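You operate a simulated robot arm through the tools that you are given. There is no shell and no other tool.

You run a simulated robot arm. Do the job below in one go: nothing can be reset, and whatever is moved stays where it is left.

TASK
The breaker has tripped: unplug the outlet with the red lamp, then reset the breaker.
Fine: both outlets off first, plug on the bench; the sound outlet back on last.

The check looks at the end state, three seconds after you hand in, the way a careful person would. Anything else that was tipped, shoved, dropped, spilled or broken makes it a failure.

THE ROBOT
A 7-joint arm with a two-finger parallel gripper, fixed in place. Base frame: the origin is at the foot of the arm, x ahead of it, y to its left, z up. Readings come in mm, rad, newtons and seconds.
With the tool pointing down near the work surface it reaches from about 300 to 720 mm from the base axis. Its first joint turns from -2.897 to 2.897 rad. Payload 3.43 kg.
The TCP is the grasp point between the finger pads, 34 mm short of the fingertips. In the tool frame z runs along the fingers and y along their closing line. Largest opening 128 mm; finger width 24, thickness 12; the body of the gripper, 48 by 130 mm, starts 96 mm behind the TCP.
Orientation is that of the tool frame in the base frame, as a unit quaternion [x, y, z, w]. With the fingers straight down and closing along the base's y, the tool's x points along the base's -x, its y along +y and its z along -z.

THE INTERFACE
- The arm moves only by the tool jog_arm. Its argument "plan" is a list of rows, each an object (a shift or turn left out is 0, a gripper value left out holds the last) with "delta_pos": the shift along the tool's x, y, z in m, a list of three; "delta_rot": the turn, a rotation vector about the tool's x, y, z in rad, a list of three. In form: [{"delta_pos": [dx, dy, dz], "delta_rot": [wx, wy, wz]}, ...]. A call has 1 to 20 rows; each row shifts and turns the commanded pose from where the row before left it, along the tool's axes as they then stand. "fingers" is the finger opening in m, from 0 to 0.128, set as the call begins (left out, the last holds). Rows are played at 5 a second. More than 50 mm and 0.15 rad between two rows, or a gripper value outside its range, and nothing of the call is played. Where a pose cannot be reached the arm comes as near as it can. A force on the tool above 90 N (or 10 N above the force at the start of the call, whichever is more), or a blocked arm, ends the call early, and 0.2 s more pass. The fingers move at their own pace (about 108 mm/s each) and stop on an object; they squeeze with about 41 N. The grip force told is the motor's: it shows also when the fingers shut on nothing. Time passes only in rows, and 0.2 s behind the last, so rows that do not move let the fingers close. It gives the time, the measured TCP pose, the force on the tool (base axes), the opening and the grip force at its end, in the units of the frame above (readings bear some noise), with the torque about the TCP (base axes, N m) and any sound that the robot's microphone picked up, and new pictures: "pictures" is both (left out), scene, wrist or none.
- Cameras (640 x 400 px; columns grow to the right, rows downward): "scene" is fixed at [49.1, 499.9, 1664.5]; the picture's right is [-0.87, -0.49, 0.00], its down [-0.22, 0.39, -0.89] and it looks along [0.44, -0.78, -0.45] (base axes); focal length 357 px, centre (320, 200). "wrist" rides on the gripper at [76, -11, -160] in the tool frame; the picture's right is [0.15, 0.99, 0.00], its down [-0.88, 0.13, -0.46] and it looks along [-0.45, 0.07, 0.89] (tool axes); focal length 234 px, centre (320, 200). There is no depth. A picture from a camera that has moved, and an enlarged one, comes with that camera's place and axes in the base frame and with its lens.
- raise_lower(by): slides the trunk up (or, below 0, down) by that many mm; the arm rides with it, the base frame stays. It gives what a move gives, with no picture.
- enlarge(camera, box): a new picture of the part [left, top, right, bottom] of that camera's present view, enlarged. The clock stands still meanwhile.
- job_done(): hands the job in; it is judged then, once.

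Nothing tells you positions but the pictures and the camera data. Unless the task says otherwise, let go and move clear before handing in.

The tools are called after "Emit:" as name(argument=value, ...) on one line, values as JSON. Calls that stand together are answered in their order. jog_arm: Moves the arm, as the interface text tells. Its arguments: {"type":"object","properties":{"plan":{"type":"array"},"fingers":{"type":"number"},"pictures":{"type":"string","enum":["both","scene","wrist","none"]}},"required":["plan"]} The other tools are called the same way: raise_lower (by) slides the trunk up or down; enlarge (camera, box) takes an enlarged picture of a part of a camera's view; job_done () hands the job in.

At the start:

```text
time_s: 0.0
ee_pos: [338.6, 67.0, 1476.8]
orientation: [0.0, 1.0, 0.001, -0.001]
contact_force: [-0.4, -0.5, -0.8]
moment: [-0.03, 0.01, 0.02]
finger_gap: 127.9
grasp_force: 0.0
trunk travel left (down, up): [-275.0, 49.0]
```

scene: 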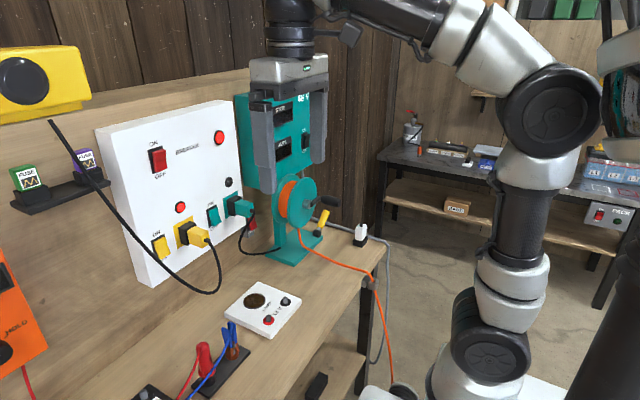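
wrist: 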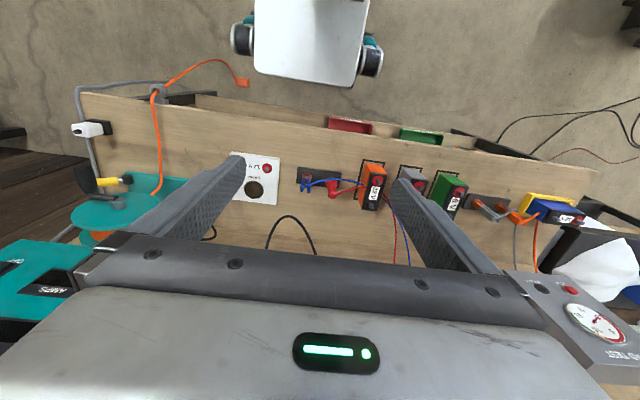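

I see a white panel on the back wall with a main breaker (red rocker), a lamp, two outlets (yellow and teal) each with switches and plugs. I'll look closer before moving.

Emit:
enlarge(camera="scene", box=[90, 90, 350, 290])

Emit:
enlarge(camera="scene", box=[140, 170, 270, 290])

Emit:
enlarge(camera="scene", box=[120, 110, 250, 200])

```text
2.00 times, centred on (220, 190) of scene
camera zoom: at [49.1, 499.9, 1664.5], right [-0.87, -0.49, 0.0], down [-0.22, 0.39, -0.89], along [0.44, -0.78, -0.45], focal length 713 px, centre (520, 220)
```

zoom: 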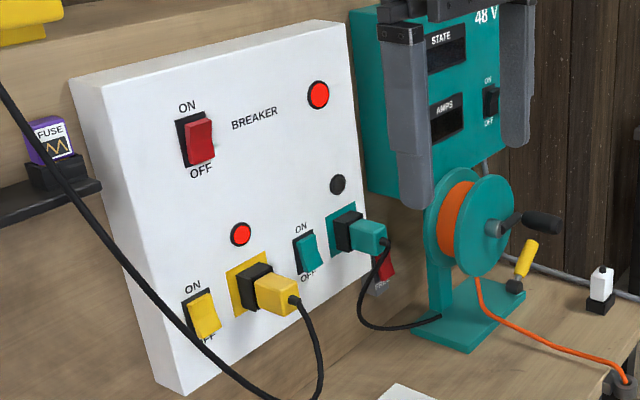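

```text
3.33 times, centred on (205, 230) of scene
camera zoom: at [49.1, 499.9, 1664.5], right [-0.87, -0.49, 0.0], down [-0.22, 0.39, -0.89], along [0.44, -0.78, -0.45], focal length 1189 px, centre (703, 100)
```

zoom: 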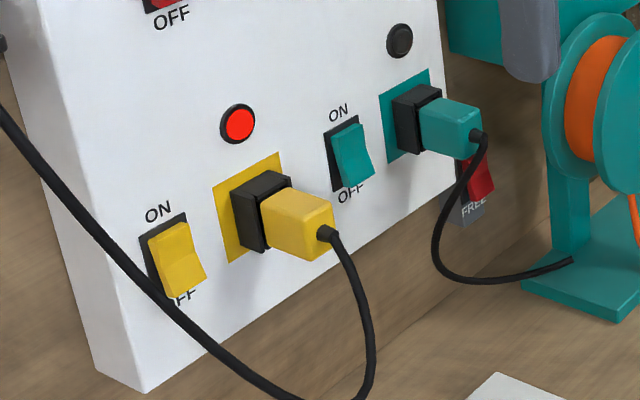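

```text
4.44 times, centred on (185, 155) of scene
camera zoom: at [49.1, 499.9, 1664.5], right [-0.87, -0.49, 0.0], down [-0.22, 0.39, -0.89], along [0.44, -0.78, -0.45], focal length 1585 px, centre (920, 400)
```

zoom: 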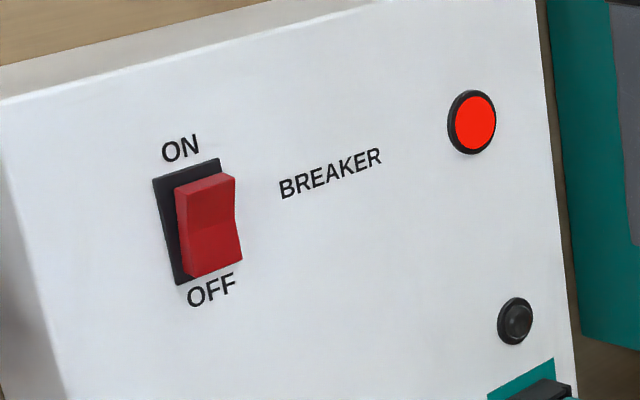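

The faulty outlet is the yellow one (its lamp is red), and the teal one is sound. I'll tilt the tool towards the panel, which faces -x, to see it from the wrist camera and work out distances.

Emit:
jog_arm(plan=[{"delta_pos": [-0.02, 0, 0], "delta_rot": [0, -0.14, 0]}, {"delta_pos": [-0.02, 0, 0], "delta_rot": [0, -0.14, 0]}, {"delta_pos": [-0.02, 0, 0], "delta_rot": [0, -0.14, 0]}, {"delta_pos": [-0.02, 0, 0], "delta_rot": [0, -0.14, 0]}, {"delta_pos": [-0.02, 0, 0], "delta_rot": [0, -0.14, 0]}])

```text
time_s: 1.2
ee_pos: [433.5, 70.2, 1503.3]
orientation: [-0.002, 0.939, 0.001, 0.343]
contact_force: [0.0, 0.3, -0.5]
moment: [-0.02, 0.0, 0.0]
finger_gap: 128.1
grasp_force: 0.1
trunk travel left (down, up): [-275.0, 49.0]
camera wrist: at [274.3, 58.3, 1576.8], right [-0.12, 0.99, -0.09], down [0.38, 0.13, 0.92], along [0.92, 0.07, -0.39], focal length 234 px, centre (320, 200)
```

scene: 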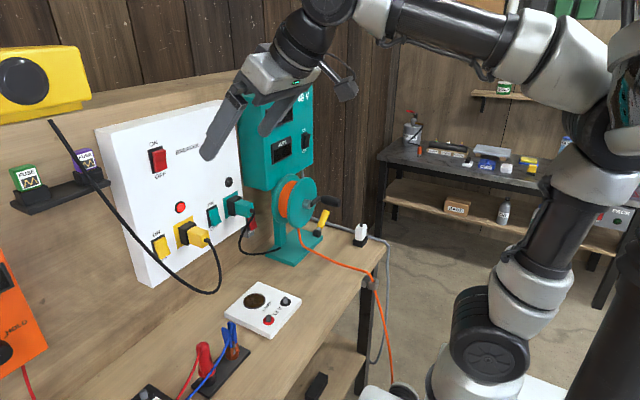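
wrist: 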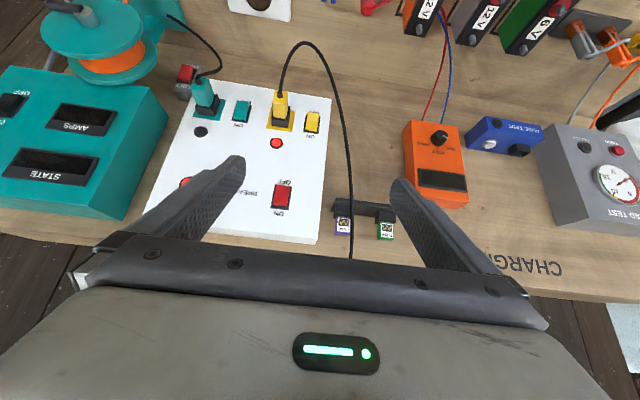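

By triangulation the panel face is at about x≈755. The breaker is near y≈9, z≈1380. On the lower row at z≈1168, the yellow switch is at y≈54, the yellow plug at y≈-22 and the teal switch at y≈-124. Next I'll level the tool so it points at the panel.

Emit:
jog_arm(plan=[{"delta_pos": [0.001, -0.01, 0.032], "delta_rot": [0, -0.1451, 0]}, {"delta_pos": [0.0054, -0.01, 0.0316], "delta_rot": [0, -0.1451, 0]}, {"delta_pos": [0.0099, -0.01, 0.0304], "delta_rot": [0, -0.1451, 0]}, {"delta_pos": [0.0142, -0.01, 0.0287], "delta_rot": [0, -0.1451, 0]}, {"delta_pos": [0.0182, -0.01, 0.0263], "delta_rot": [0, -0.1451, 0]}, {"delta_pos": [0.0218, -0.01, 0.0234], "delta_rot": [0, -0.1451, 0]}], fingers=0)

```text
time_s: 2.2
ee_pos: [476.4, 174.9, 1420.3]
orientation: [-0.122, 0.795, 0.092, 0.587]
contact_force: [-0.4, 0.3, 0.9]
moment: [0.04, 0.03, 0.09]
finger_gap: 0.0
grasp_force: 33.3
trunk travel left (down, up): [-275.0, 49.0]
stopped in row 5: the arm was blocked; the commanded pose is now the measured one
camera wrist: at [314.0, 111.5, 1395.4], right [-0.34, 0.93, -0.14], down [-0.21, 0.07, 0.98], along [0.92, 0.36, 0.17], focal length 234 px, centre (320, 200)
```

scene: 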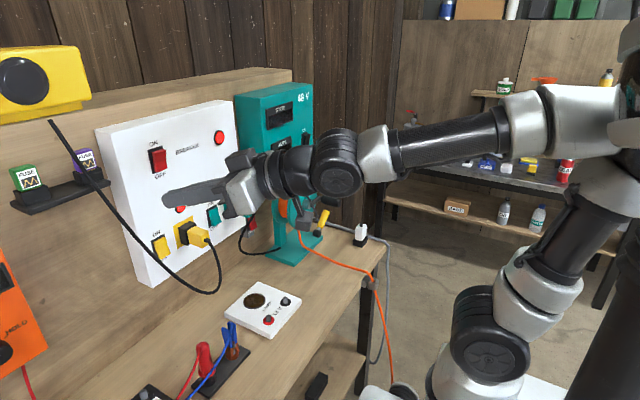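
wrist: 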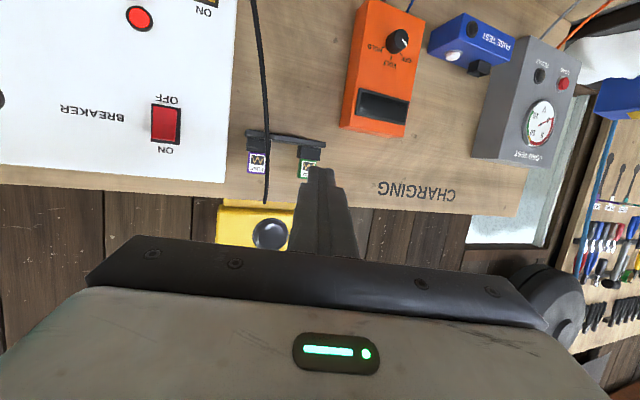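

The arm hit its own limit: a fully level tool isn't reachable at this height. I'll work with the tool pitched about 40° downward instead, and lower the trunk a bit to help the wrist. First I'll restore a clean orientation.

Emit:
jog_arm(plan=[{"delta_rot": [0.0681, 0.0999, 0.0364]}, {"delta_rot": [0.0681, 0.0999, 0.0364]}, {"delta_rot": [0.0681, 0.0999, 0.0364]}, {"delta_rot": [0.0681, 0.0999, 0.0364]}, {}], pictures="scene")

```text
time_s: 2.8
ee_pos: [442.8, 251.1, 1406.1]
orientation: [-0.146, 0.846, 0.109, 0.501]
contact_force: [0.8, -0.6, 1.3]
moment: [0.03, -0.01, 0.06]
finger_gap: 0.0
grasp_force: 33.0
trunk travel left (down, up): [-275.0, 49.0]
stopped in row 2: the arm was blocked; the commanded pose is now the measured one
```

scene: 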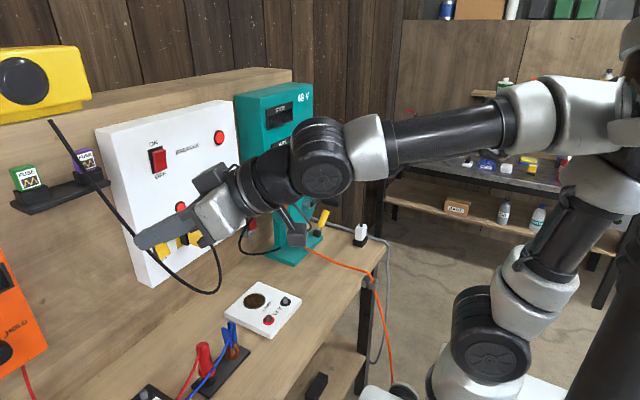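

The TCP drifted sideways, so I'll let the arm settle and read its state before moving again.

Emit:
jog_arm(plan=[{}, {}, {}], pictures="both")

```text
time_s: 3.6
ee_pos: [442.3, 252.0, 1405.9]
orientation: [-0.146, 0.846, 0.108, 0.502]
contact_force: [-0.4, 0.9, -0.1]
moment: [0.0, 0.01, 0.03]
finger_gap: 0.0
grasp_force: 33.0
trunk travel left (down, up): [-275.0, 49.0]
camera wrist: at [282.5, 178.3, 1414.4], right [-0.42, 0.9, -0.09], down [-0.02, 0.09, 1.0], along [0.91, 0.42, -0.02], focal length 234 px, centre (320, 200)
```

scene: 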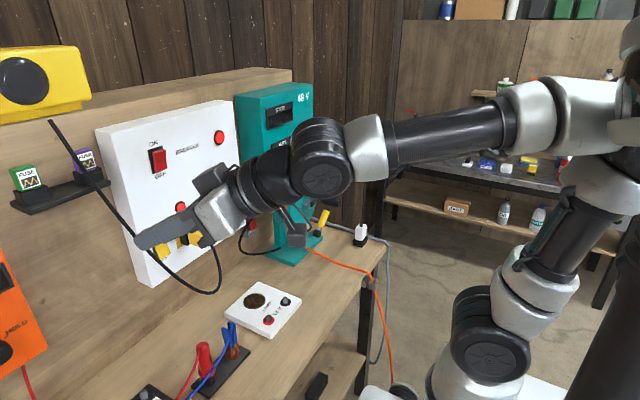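
wrist: 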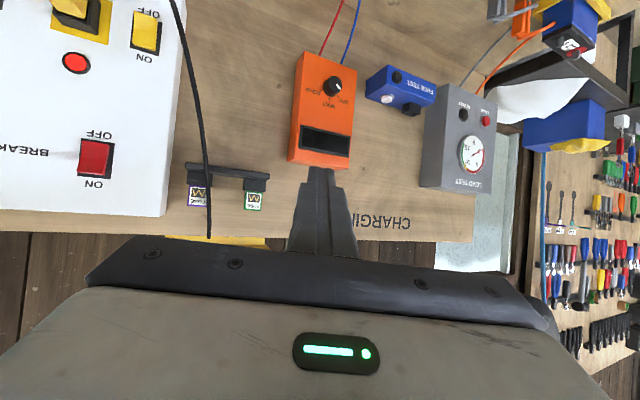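

The arm is stable but folded up close to its base. I'll extend it forward and back toward the centre, keeping the orientation for now.

Emit:
jog_arm(plan=[{"delta_pos": [-0.0005, -0.03, 0.012]}, {"delta_pos": [-0.0005, -0.03, 0.012]}, {"delta_pos": [-0.0005, -0.03, 0.012]}], pictures="scene")

```text
time_s: 4.4
ee_pos: [502.4, 179.0, 1388.9]
orientation: [-0.146, 0.846, 0.107, 0.502]
contact_force: [-0.2, -0.3, -0.3]
moment: [0.0, 0.0, -0.01]
finger_gap: 0.0
grasp_force: 33.7
trunk travel left (down, up): [-275.0, 49.0]
```

scene: 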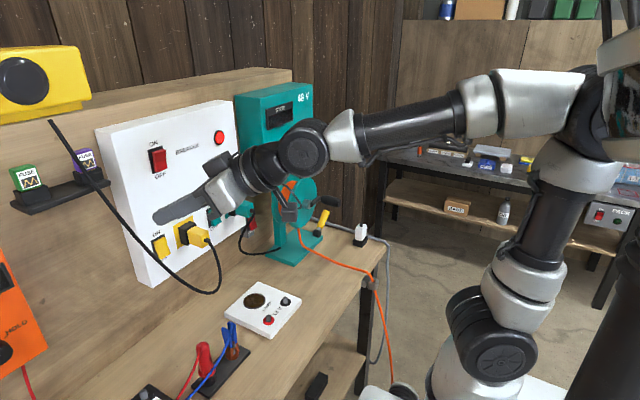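

That tracked well. Now I'll bring the yaw back to zero while moving towards y≈60.

Emit:
jog_arm(plan=[{"delta_pos": [-0.0034, -0.031, 0.003], "delta_rot": [0.08, 0.05, 0.044]}, {"delta_pos": [-0.0034, -0.031, 0.003], "delta_rot": [0.08, 0.05, 0.044]}, {"delta_pos": [-0.0034, -0.031, 0.003], "delta_rot": [0.08, 0.05, 0.044]}, {"delta_pos": [-0.0034, -0.031, 0.003], "delta_rot": [0.08, 0.05, 0.044]}, {}])

```text
time_s: 5.6
ee_pos: [551.6, 60.6, 1382.0]
orientation: [0.0, 0.909, -0.001, 0.416]
contact_force: [-0.2, -0.1, 0.2]
moment: [0.01, 0.0, -0.02]
finger_gap: 0.0
grasp_force: 32.8
trunk travel left (down, up): [-275.0, 49.0]
camera wrist: at [382.3, 51.3, 1429.3], right [-0.09, 0.99, -0.11], down [0.23, 0.13, 0.96], along [0.97, 0.06, -0.24], focal length 234 px, centre (320, 200)
```

scene: 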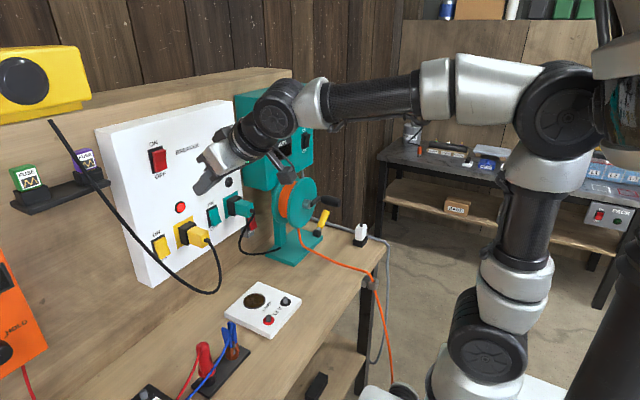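
wrist: 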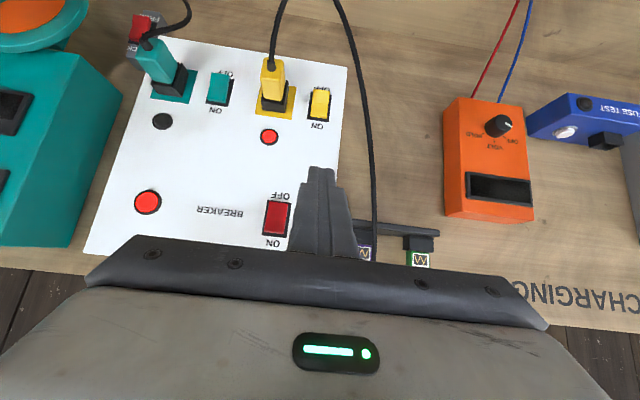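

The tool is square to the panel again. I'll zoom in to read the rocker states.

Emit:
enlarge(camera="wrist", box=[190, 50, 350, 150])

Emit:
enlarge(camera="wrist", box=[240, 180, 320, 260])

Emit:
raise_lower(by=-100)

```text
4.00 times, centred on (270, 100) of wrist
camera zoom: at [382.3, 51.3, 1429.3], right [-0.09, 0.99, -0.11], down [0.23, 0.13, 0.96], along [0.97, 0.06, -0.24], focal length 937 px, centre (520, 600)
```

zoom: 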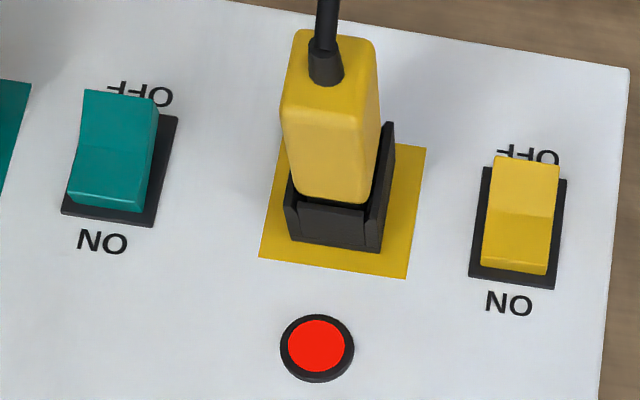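

```text
5.00 times, centred on (280, 220) of wrist
camera zoom: at [382.3, 51.3, 1429.3], right [-0.09, 0.99, -0.11], down [0.23, 0.13, 0.96], along [0.97, 0.06, -0.24], focal length 1171 px, centre (520, 100)
```

zoom: 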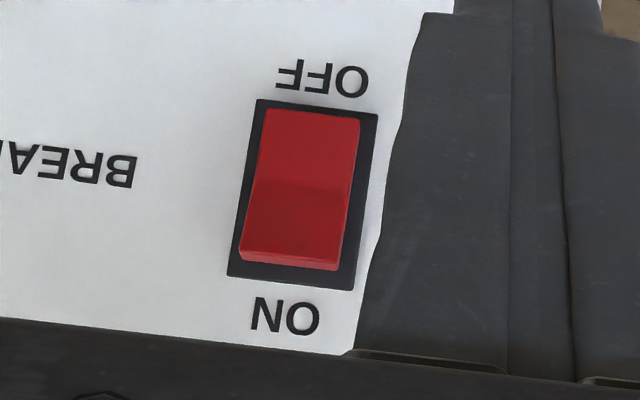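

```text
time_s: 6.9
ee_pos: [551.5, 61.8, 1282.0]
orientation: [0.001, 0.909, -0.001, 0.417]
contact_force: [1.3, -0.8, -0.6]
moment: [0.01, -0.01, -0.02]
finger_gap: 0.1
grasp_force: 32.3
trunk travel left (down, up): [-175.0, 149.0]
```

Both outlet rockers are ON, with their OFF ends sticking out, and the breaker is in its tripped position. I'll approach the OFF end of the yellow switch with closed fingers and stop short to check alignment.

Emit:
jog_arm(plan=[{"delta_pos": [0.0067, -0.0008, 0.0292]}, {"delta_pos": [0.0067, -0.0008, 0.0292]}, {"delta_pos": [0.0067, -0.0008, 0.0292]}, {"delta_pos": [0.0067, -0.0008, 0.0292]}, {"delta_pos": [0.0067, -0.0008, 0.0292]}, {}])

Emit:
enlarge(camera="wrist", box=[220, 80, 420, 205])

Emit:
enlarge(camera="scene", box=[120, 180, 280, 280])

```text
time_s: 8.3
ee_pos: [640.4, 57.4, 1168.2]
orientation: [0.0, 0.906, 0.0, 0.422]
contact_force: [0.3, -0.1, -0.1]
moment: [-0.01, 0.02, 0.02]
finger_gap: 0.0
grasp_force: 32.4
trunk travel left (down, up): [-175.0, 149.0]
camera wrist: at [471.0, 46.5, 1213.2], right [-0.09, 0.99, -0.11], down [0.22, 0.13, 0.97], along [0.97, 0.07, -0.23], focal length 234 px, centre (320, 200)
```

scene: 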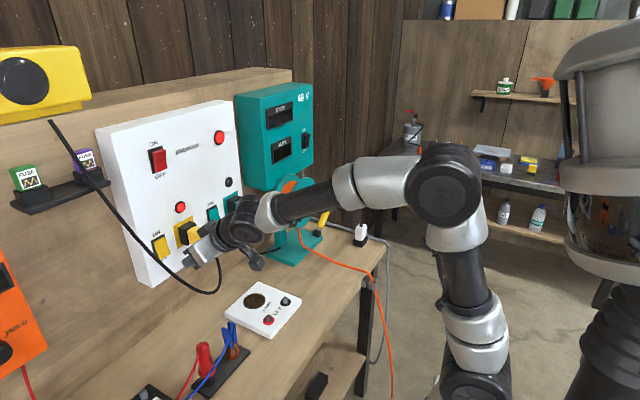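
wrist: 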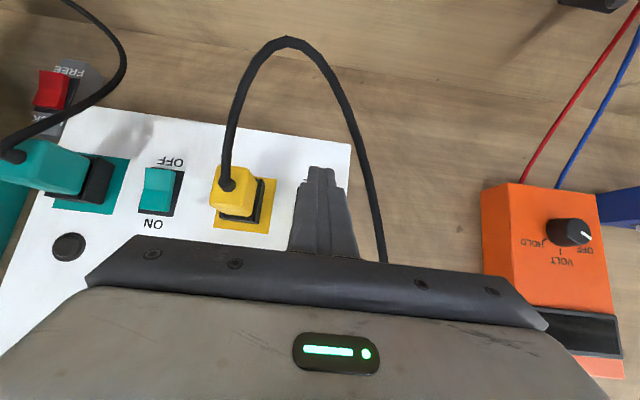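

```text
3.20 times, centred on (320, 142) of wrist
camera zoom: at [471.0, 46.5, 1213.2], right [-0.09, 0.99, -0.11], down [0.22, 0.13, 0.97], along [0.97, 0.07, -0.23], focal length 749 px, centre (320, 384)
```

zoom: 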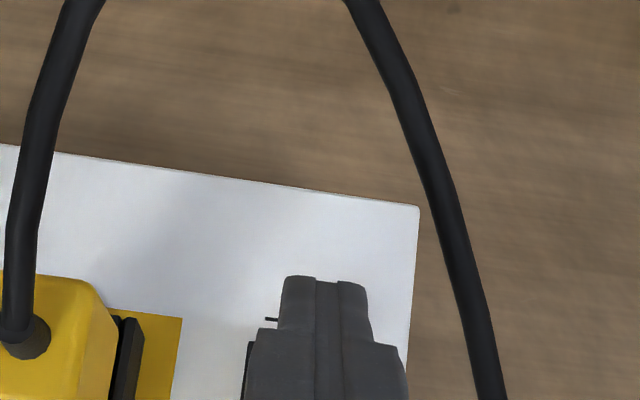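

```text
4.00 times, centred on (200, 230) of scene
camera zoom: at [49.1, 499.9, 1664.5], right [-0.87, -0.49, 0.0], down [-0.22, 0.39, -0.89], along [0.44, -0.78, -0.45], focal length 1427 px, centre (800, 80)
```

zoom: 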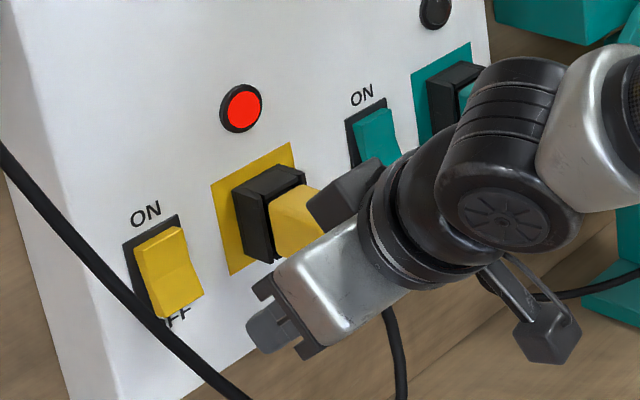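

The arm came up slightly short, 7 mm high, which suggests a joint near its limit. I'll back off, lower the trunk another 100 mm for a better posture, and come in again.

Emit:
jog_arm(plan=[{"delta_pos": [-0.0124, 0, -0.0369]}, {"delta_pos": [-0.0124, 0, -0.0369]}, {"delta_pos": [-0.0124, 0, -0.0369]}], pictures="none")

Emit:
raise_lower(by=-100)

Emit:
jog_arm(plan=[{}])

```text
time_s: 9.1
ee_pos: [579.8, 58.6, 1268.5]
orientation: [0.0, 0.907, -0.001, 0.422]
contact_force: [0.7, 0.7, 0.3]
moment: [-0.06, -0.04, -0.04]
finger_gap: 0.2
grasp_force: 32.8
trunk travel left (down, up): [-175.0, 149.0]
```

```text
time_s: 10.4
ee_pos: [579.4, 58.2, 1167.9]
orientation: [0.0, 0.907, 0.0, 0.422]
contact_force: [0.2, -0.6, 0.6]
moment: [0.01, 0.03, 0.0]
finger_gap: 0.2
grasp_force: 32.9
trunk travel left (down, up): [-75.0, 249.0]
```

```text
time_s: 10.8
ee_pos: [579.4, 58.4, 1168.3]
orientation: [0.001, 0.907, 0.0, 0.422]
contact_force: [0.4, -0.2, -0.5]
moment: [0.0, 0.0, 0.0]
finger_gap: 0.1
grasp_force: 32.7
trunk travel left (down, up): [-75.0, 249.0]
camera wrist: at [409.3, 48.1, 1213.5], right [-0.09, 0.99, -0.11], down [0.22, 0.13, 0.97], along [0.97, 0.07, -0.23], focal length 234 px, centre (320, 200)
```

scene: 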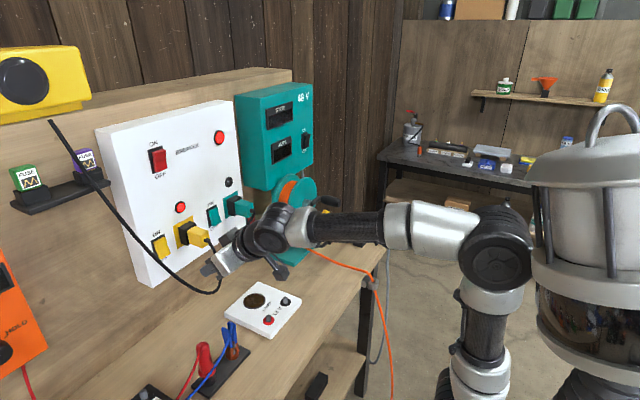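
wrist: 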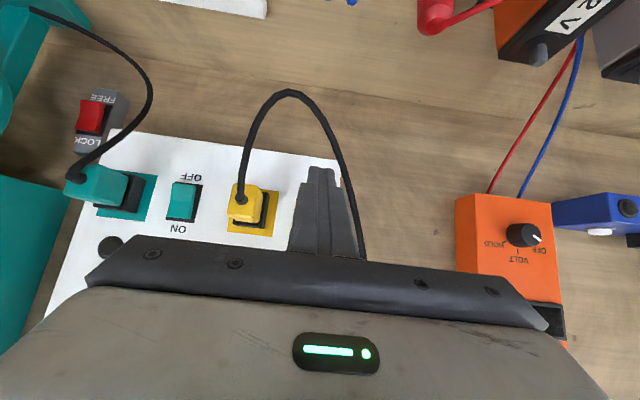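

I'm aligned with the lower (OFF) half of the yellow rocker. I'll move forward to just short of contact.

Emit:
jog_arm(plan=[{"delta_pos": [-0.0165, -0.0005, 0.0224]}, {"delta_pos": [-0.0165, -0.0005, 0.0224]}, {"delta_pos": [-0.0165, -0.0005, 0.0224]}, {"delta_pos": [-0.0165, -0.0005, 0.0224]}, {}])

Emit:
enlarge(camera="scene", box=[120, 200, 240, 275])

Emit:
enlarge(camera="wrist", box=[240, 130, 400, 230])

```text
time_s: 12.0
ee_pos: [689.5, 56.9, 1160.2]
orientation: [-0.001, 0.907, 0.0, 0.422]
contact_force: [-0.8, -0.2, -0.6]
moment: [0.02, -0.01, 0.03]
finger_gap: 0.0
grasp_force: 33.3
trunk travel left (down, up): [-75.0, 249.0]
camera wrist: at [520.4, 46.0, 1205.3], right [-0.09, 0.99, -0.11], down [0.22, 0.13, 0.97], along [0.97, 0.07, -0.23], focal length 234 px, centre (320, 200)
```

scene: 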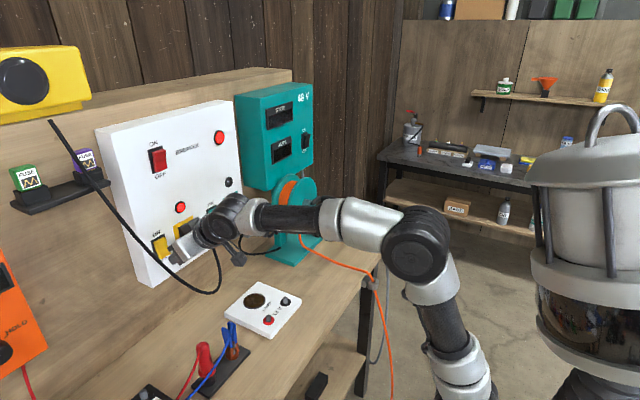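
wrist: 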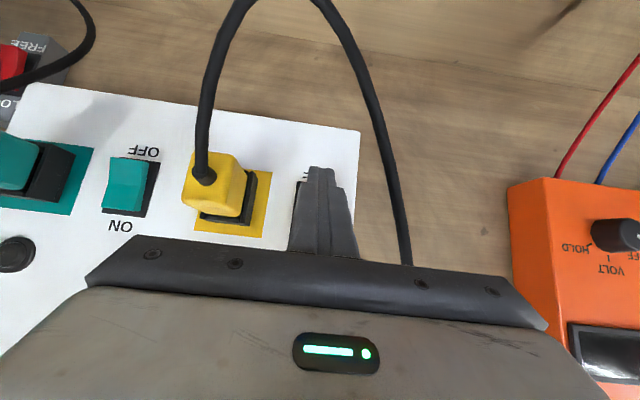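

```text
5.33 times, centred on (180, 238) of scene
camera zoom: at [49.1, 499.9, 1664.5], right [-0.87, -0.49, 0.0], down [-0.22, 0.39, -0.89], along [0.44, -0.78, -0.45], focal length 1902 px, centre (1067, 0)
```

zoom: 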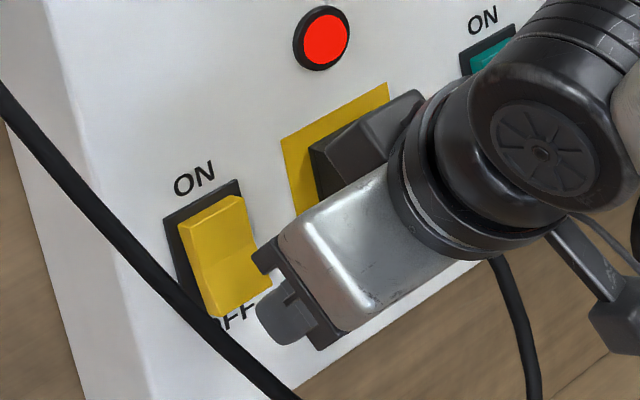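

```text
4.00 times, centred on (320, 180) of wrist
camera zoom: at [520.4, 46.0, 1205.3], right [-0.09, 0.99, -0.11], down [0.22, 0.13, 0.97], along [0.97, 0.07, -0.23], focal length 937 px, centre (320, 280)
```

zoom: 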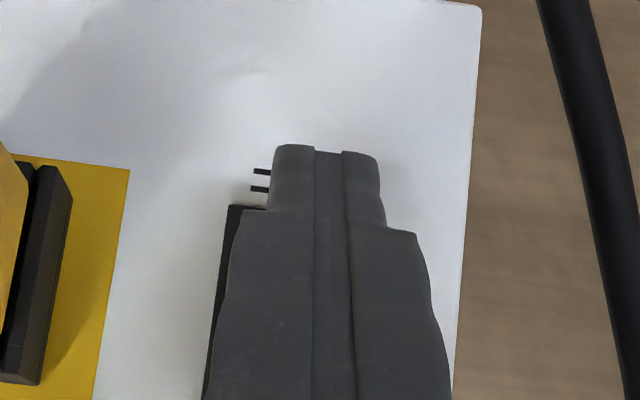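

The fingertip sits just in front of the lower half of the rocker. I'll raise it 4 mm and press gently in small steps.

Emit:
jog_arm(plan=[{"delta_pos": [-0.0031, -0.001, -0.0026]}, {"delta_pos": [-0.0032, 0, 0.0038]}, {"delta_pos": [-0.0032, 0, 0.0038]}, {"delta_pos": [-0.0026, 0, 0.003]}, {"delta_pos": [-0.0019, 0, 0.0023]}])

Emit:
enlarge(camera="scene", box=[120, 200, 240, 275])

```text
time_s: 13.2
ee_pos: [706.6, 55.7, 1165.8]
orientation: [0.0, 0.907, -0.001, 0.422]
contact_force: [0.6, -0.6, 0.5]
moment: [-0.01, 0.01, -0.01]
finger_gap: 0.0
grasp_force: 33.3
trunk travel left (down, up): [-75.0, 249.0]
camera wrist: at [537.0, 44.8, 1211.0], right [-0.09, 0.99, -0.11], down [0.22, 0.13, 0.97], along [0.97, 0.07, -0.23], focal length 234 px, centre (320, 200)
```

scene: 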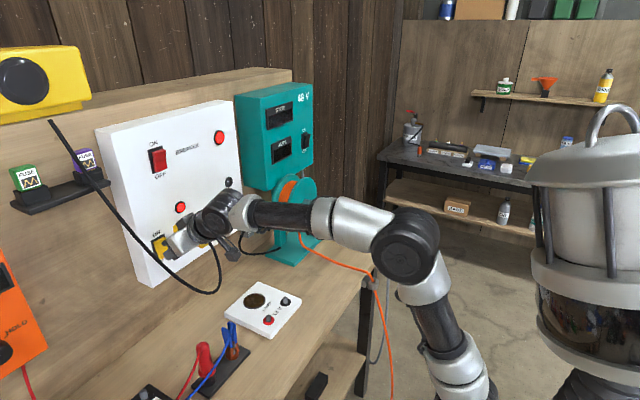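
wrist: 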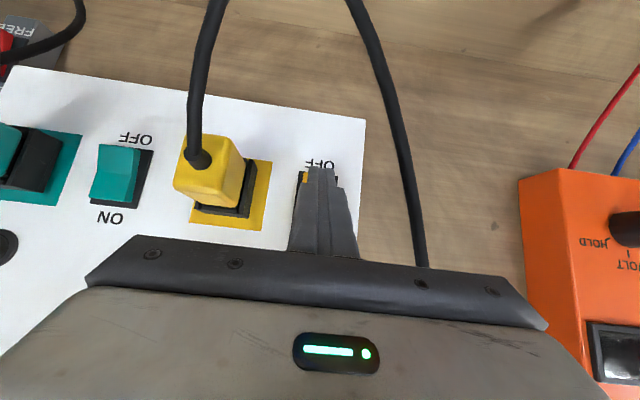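

```text
5.33 times, centred on (180, 238) of scene
camera zoom: at [49.1, 499.9, 1664.5], right [-0.87, -0.49, 0.0], down [-0.22, 0.39, -0.89], along [0.44, -0.78, -0.45], focal length 1902 px, centre (1067, 0)
```

zoom: 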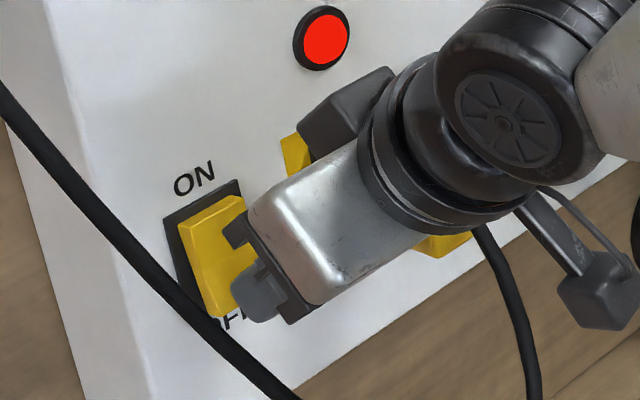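

There's no contact yet, so I'll keep pressing in small steps.

Emit:
jog_arm(plan=[{"delta_pos": [-0.0019, 0, 0.0023]}, {"delta_pos": [-0.0019, 0, 0.0023]}, {"delta_pos": [-0.0013, 0, 0.0015]}, {"delta_pos": [-0.0013, 0, 0.0015]}])

Emit:
enlarge(camera="scene", box=[120, 200, 240, 275])

```text
time_s: 14.2
ee_pos: [714.3, 55.8, 1164.8]
orientation: [0.001, 0.907, -0.001, 0.421]
contact_force: [-21.5, -1.8, -2.4]
moment: [0.08, 0.36, -0.01]
finger_gap: 0.0
grasp_force: 33.2
trunk travel left (down, up): [-75.0, 249.0]
camera wrist: at [544.8, 45.2, 1210.8], right [-0.09, 0.99, -0.11], down [0.22, 0.13, 0.97], along [0.97, 0.06, -0.23], focal length 234 px, centre (320, 200)
```

scene: 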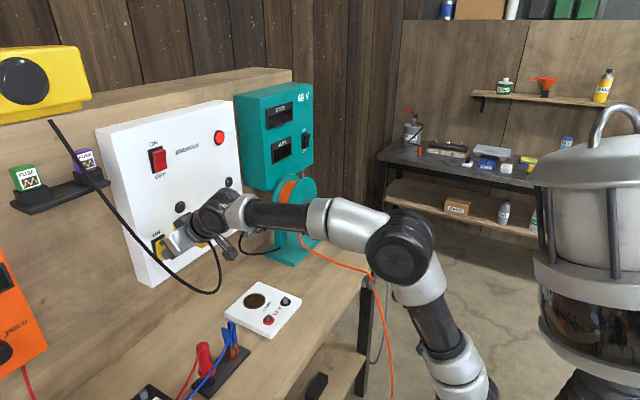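
wrist: 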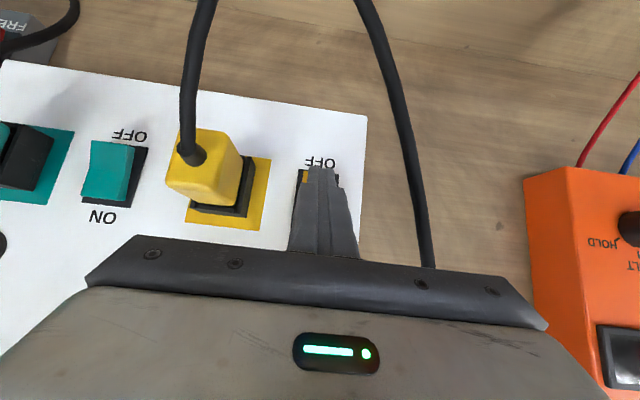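

```text
5.33 times, centred on (180, 238) of scene
camera zoom: at [49.1, 499.9, 1664.5], right [-0.87, -0.49, 0.0], down [-0.22, 0.39, -0.89], along [0.44, -0.78, -0.45], focal length 1902 px, centre (1067, 0)
```

zoom: 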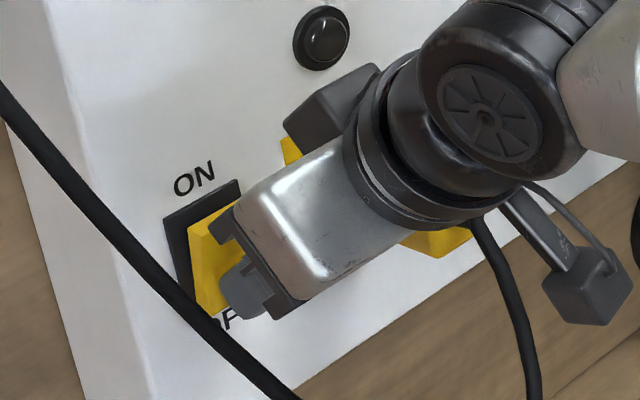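

The yellow lamp has gone out, so that outlet is off. I'll retract, rise above the plug and move across to the teal switch at y≈-120.

Emit:
jog_arm(plan=[{"delta_pos": [0.0129, 0, -0.0153]}, {"delta_pos": [0.0129, 0, -0.0153]}, {"delta_pos": [0.0129, 0, -0.0153]}, {"delta_pos": [-0.01, 0, -0.036]}, {"delta_pos": [-0.01, 0, -0.036]}, {"delta_pos": [0, -0.044, 0]}, {"delta_pos": [0, -0.044, 0]}, {"delta_pos": [0, -0.044, 0]}, {"delta_pos": [0, -0.044, 0]}, {}])

Emit:
enlarge(camera="wrist", box=[180, 0, 500, 200])

Emit:
enlarge(camera="scene", box=[120, 130, 280, 290])

```text
time_s: 16.4
ee_pos: [614.1, -123.6, 1227.0]
orientation: [0.0, 0.907, -0.001, 0.422]
contact_force: [0.6, -0.5, 0.7]
moment: [0.03, -0.05, -0.01]
finger_gap: 0.0
grasp_force: 32.9
trunk travel left (down, up): [-75.0, 249.0]
camera wrist: at [444.3, -133.2, 1272.0], right [-0.09, 0.99, -0.11], down [0.22, 0.13, 0.97], along [0.97, 0.07, -0.23], focal length 234 px, centre (320, 200)
```

scene: 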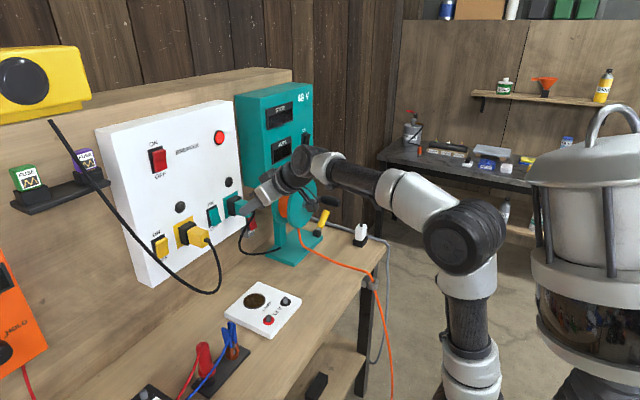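
wrist: 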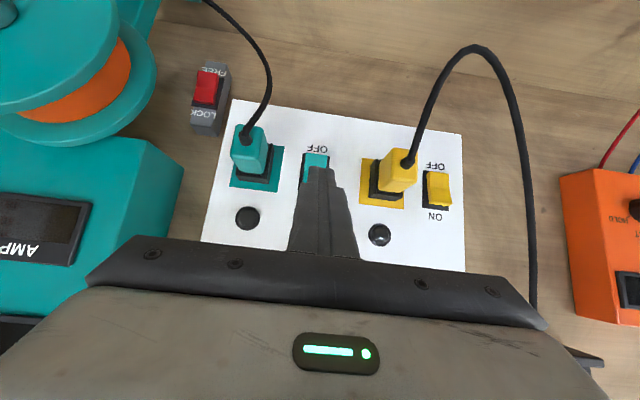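

```text
2.00 times, centred on (340, 100) of wrist
camera zoom: at [444.3, -133.2, 1272.0], right [-0.09, 0.99, -0.11], down [0.22, 0.13, 0.97], along [0.97, 0.07, -0.23], focal length 468 px, centre (280, 400)
```

zoom: 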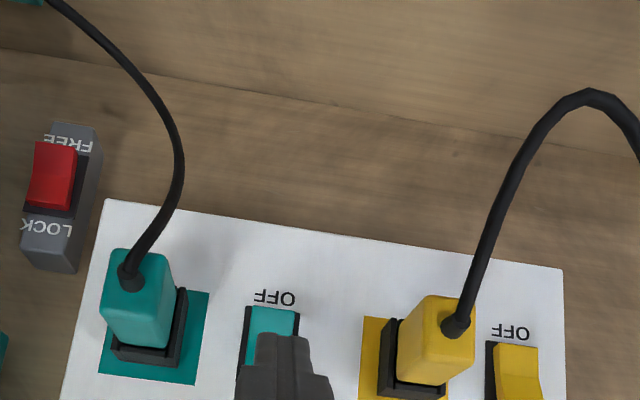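

```text
2.50 times, centred on (200, 210) of scene
camera zoom: at [49.1, 499.9, 1664.5], right [-0.87, -0.49, 0.0], down [-0.22, 0.39, -0.89], along [0.44, -0.78, -0.45], focal length 892 px, centre (620, 175)
```

zoom: 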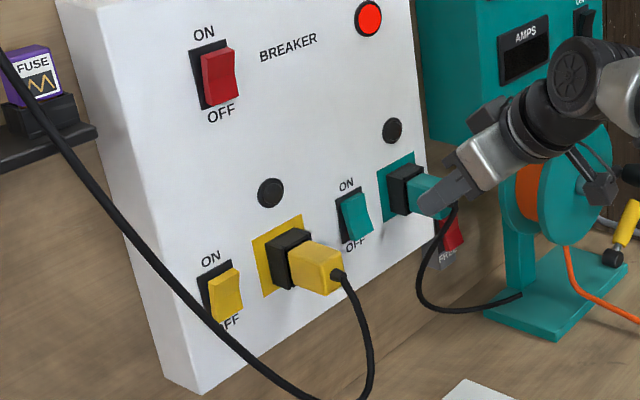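

Yellow is off. Now I'll press the teal switch's OFF end in the same way.

Emit:
jog_arm(plan=[{"delta_pos": [-0.0005, 0.001, 0.0327]}, {"delta_pos": [-0.0005, 0.001, 0.0327]}, {"delta_pos": [-0.0005, 0.001, 0.0327]}, {}, {"delta_pos": [-0.0039, 0, 0.0046]}, {"delta_pos": [-0.0032, 0, 0.0038]}, {"delta_pos": [-0.0032, 0, 0.0038]}], pictures="wrist")

Emit:
enlarge(camera="wrist", box=[220, 100, 420, 225])

```text
time_s: 18.0
ee_pos: [706.4, -118.7, 1163.5]
orientation: [0.001, 0.907, -0.001, 0.421]
contact_force: [0.3, -0.4, 0.7]
moment: [0.0, -0.04, -0.01]
finger_gap: 0.1
grasp_force: 33.1
trunk travel left (down, up): [-75.0, 249.0]
camera wrist: at [536.9, -128.4, 1209.6], right [-0.09, 0.99, -0.11], down [0.22, 0.13, 0.97], along [0.97, 0.06, -0.23], focal length 234 px, centre (320, 200)
```

wrist: 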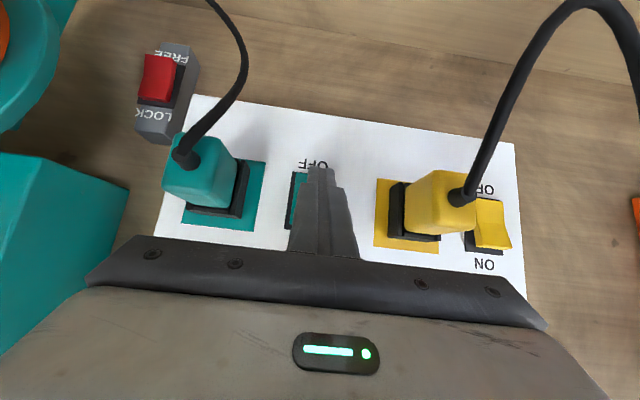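

```text
3.20 times, centred on (320, 162) of wrist
camera zoom: at [536.9, -128.4, 1209.6], right [-0.09, 0.99, -0.11], down [0.22, 0.13, 0.97], along [0.97, 0.06, -0.23], focal length 749 px, centre (320, 320)
```

zoom: 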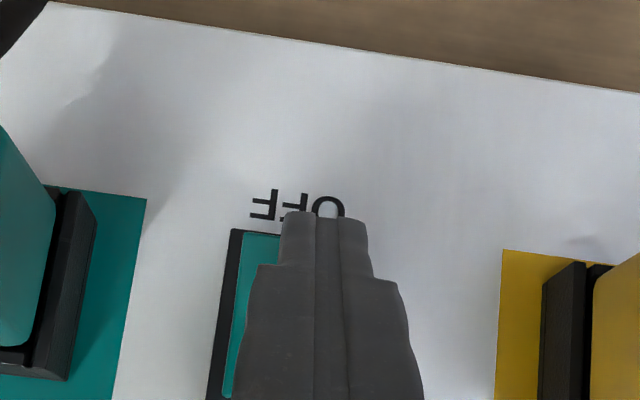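

The finger is a little off-centre, so I'll shift 4 mm and finish the press.

Emit:
jog_arm(plan=[{"delta_pos": [0, -0.004, 0]}, {"delta_pos": [-0.0019, 0, 0.0023]}, {"delta_pos": [-0.0019, 0, 0.0023]}, {"delta_pos": [-0.0013, 0, 0.0015]}, {"delta_pos": [-0.0013, 0, 0.0015]}])

Emit:
enlarge(camera="wrist", box=[220, 100, 420, 225])

```text
time_s: 19.2
ee_pos: [714.2, -121.1, 1165.1]
orientation: [0.001, 0.907, -0.003, 0.421]
contact_force: [-18.0, 2.5, -1.4]
moment: [-0.05, 0.24, 0.1]
finger_gap: 0.0
grasp_force: 32.8
trunk travel left (down, up): [-75.0, 249.0]
camera wrist: at [544.7, -132.0, 1210.4], right [-0.09, 0.99, -0.11], down [0.22, 0.13, 0.97], along [0.97, 0.07, -0.23], focal length 234 px, centre (320, 200)
```

scene: 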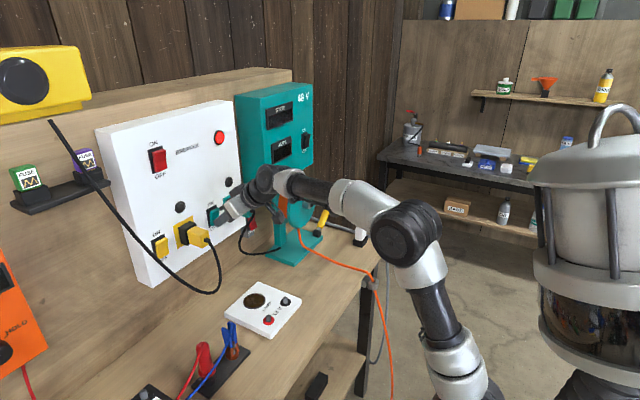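
wrist: 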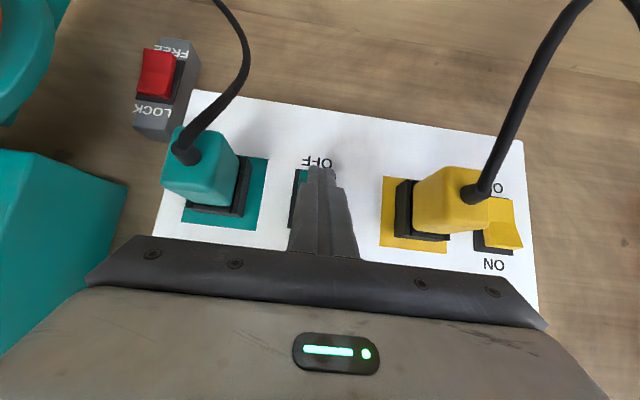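

```text
3.20 times, centred on (320, 162) of wrist
camera zoom: at [544.7, -132.0, 1210.4], right [-0.09, 0.99, -0.11], down [0.22, 0.13, 0.97], along [0.97, 0.07, -0.23], focal length 749 px, centre (320, 320)
```

zoom: 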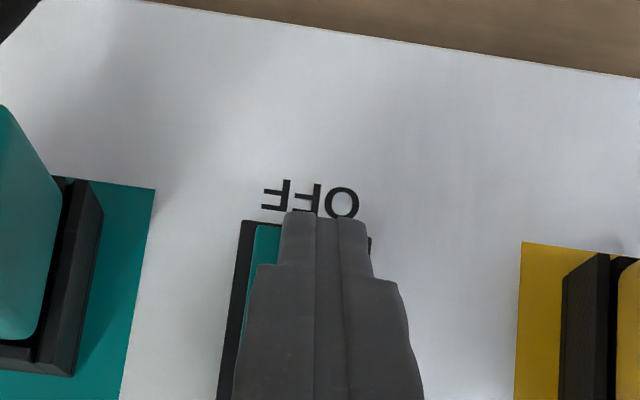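

I'll retract and check the teal switch from clear of it.

Emit:
jog_arm(plan=[{"delta_pos": [0.0129, 0, -0.0153]}, {"delta_pos": [0.0129, 0, -0.0153]}, {"delta_pos": [0.0129, 0, -0.0153]}, {"delta_pos": [-0.01, 0, -0.036]}, {"delta_pos": [-0.01, 0, -0.036]}, {"delta_pos": [0, 0.035, 0]}, {"delta_pos": [0, 0.035, 0]}, {"delta_pos": [0, 0.033, 0]}, {}])

Emit:
enlarge(camera="scene", box=[120, 130, 280, 290])

Emit:
enlarge(camera="wrist", box=[130, 70, 370, 220])

```text
time_s: 21.2
ee_pos: [616.2, -17.9, 1225.8]
orientation: [0.0, 0.907, -0.001, 0.422]
contact_force: [0.2, -0.2, 0.5]
moment: [0.0, -0.02, -0.02]
finger_gap: 0.0
grasp_force: 32.5
trunk travel left (down, up): [-75.0, 249.0]
camera wrist: at [445.2, -29.3, 1270.5], right [-0.09, 0.99, -0.11], down [0.22, 0.13, 0.97], along [0.97, 0.07, -0.23], focal length 234 px, centre (320, 200)
```

scene: 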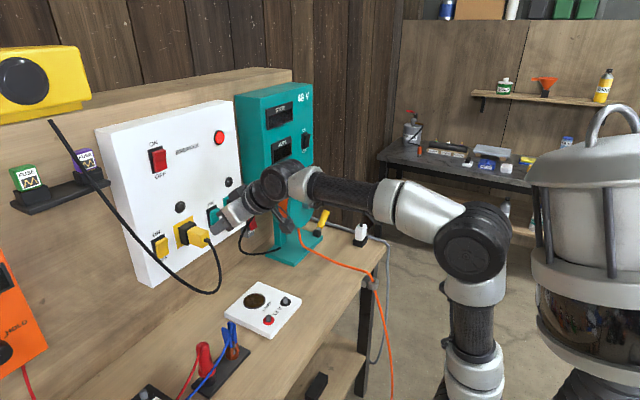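
wrist: 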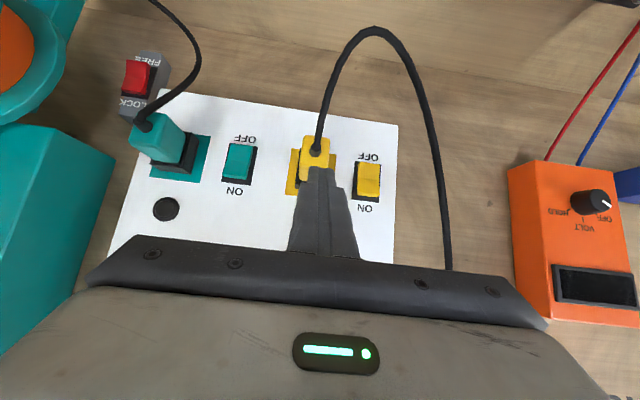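

```text
2.50 times, centred on (200, 210) of scene
camera zoom: at [49.1, 499.9, 1664.5], right [-0.87, -0.49, 0.0], down [-0.22, 0.39, -0.89], along [0.44, -0.78, -0.45], focal length 892 px, centre (620, 175)
```

zoom: 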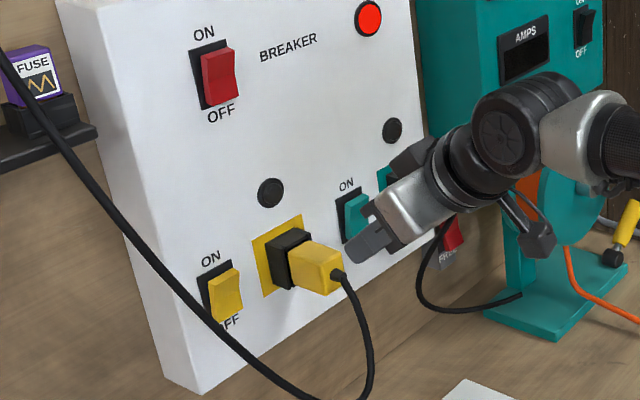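

```text
2.67 times, centred on (250, 145) of wrist
camera zoom: at [445.2, -29.3, 1270.5], right [-0.09, 0.99, -0.11], down [0.22, 0.13, 0.97], along [0.97, 0.07, -0.23], focal length 624 px, centre (507, 347)
```

zoom: 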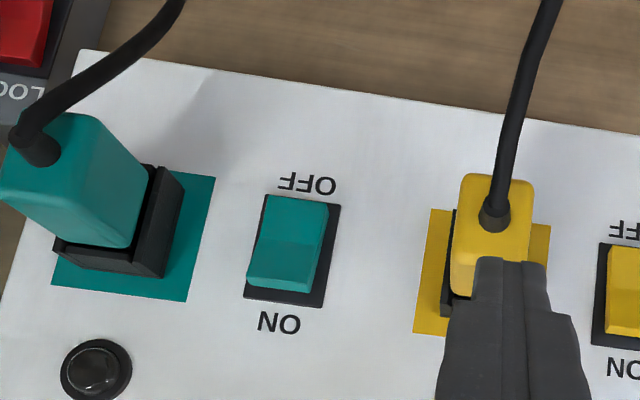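

Both outlets are now off. Next is the yellow plug, with its body at about x 690–730, y -22, z 1170. I'll open the fingers, get partly into position and check.

Emit:
jog_arm(plan=[{"delta_pos": [0, -0.0045, 0]}, {"delta_pos": [-0.005, 0, 0.02]}, {"delta_pos": [-0.005, 0, 0.02]}, {}], fingers=0.072)

Emit:
enlarge(camera="wrist", box=[220, 80, 420, 205])

Emit:
enlarge(camera="scene", box=[150, 190, 270, 265])

```text
time_s: 22.2
ee_pos: [652.5, -24.2, 1208.5]
orientation: [0.0, 0.907, -0.001, 0.421]
contact_force: [0.2, 0.9, 0.1]
moment: [0.04, 0.03, -0.02]
finger_gap: 71.8
grasp_force: 0.1
trunk travel left (down, up): [-75.0, 249.0]
camera wrist: at [483.0, -35.0, 1253.8], right [-0.09, 0.99, -0.11], down [0.22, 0.13, 0.97], along [0.97, 0.07, -0.23], focal length 234 px, centre (320, 200)
```

scene: 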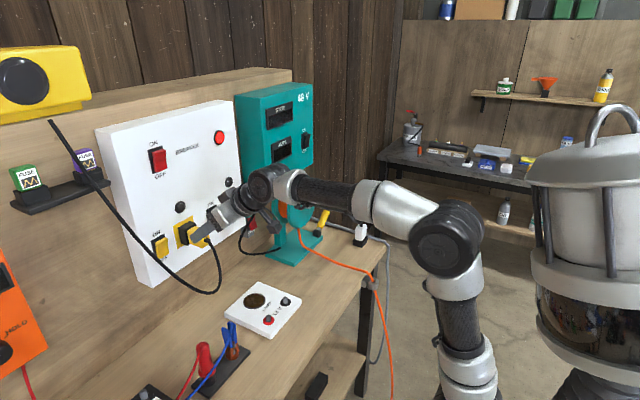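
wrist: 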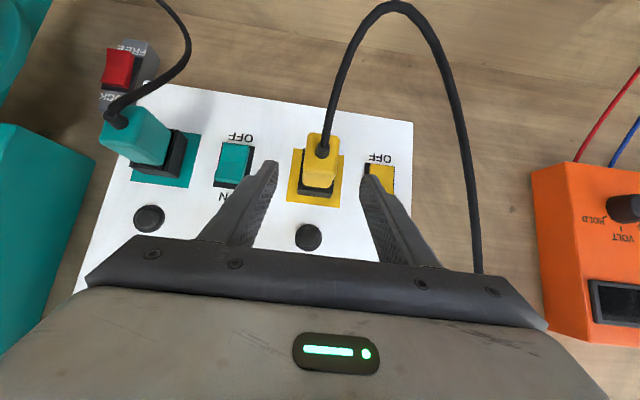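

```text
3.20 times, centred on (320, 142) of wrist
camera zoom: at [483.0, -35.0, 1253.8], right [-0.09, 0.99, -0.11], down [0.22, 0.13, 0.97], along [0.97, 0.07, -0.23], focal length 749 px, centre (320, 384)
```

zoom: 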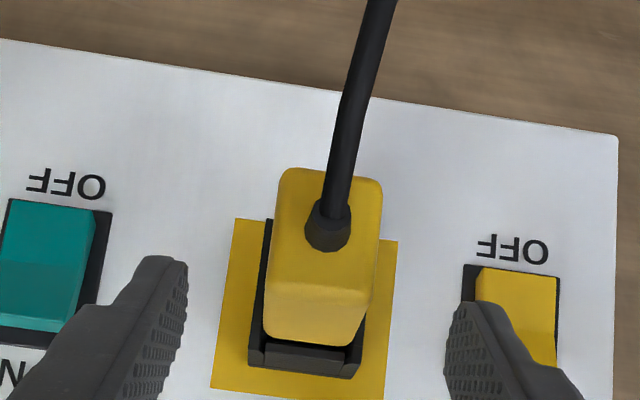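

```text
5.33 times, centred on (210, 228) of scene
camera zoom: at [49.1, 499.9, 1664.5], right [-0.87, -0.49, 0.0], down [-0.22, 0.39, -0.89], along [0.44, -0.78, -0.45], focal length 1902 px, centre (907, 53)
```

zoom: 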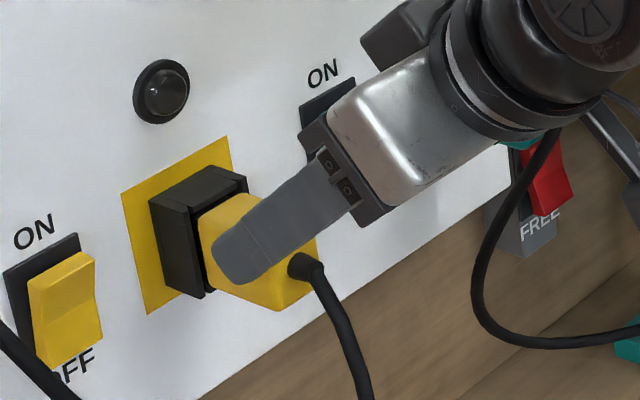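

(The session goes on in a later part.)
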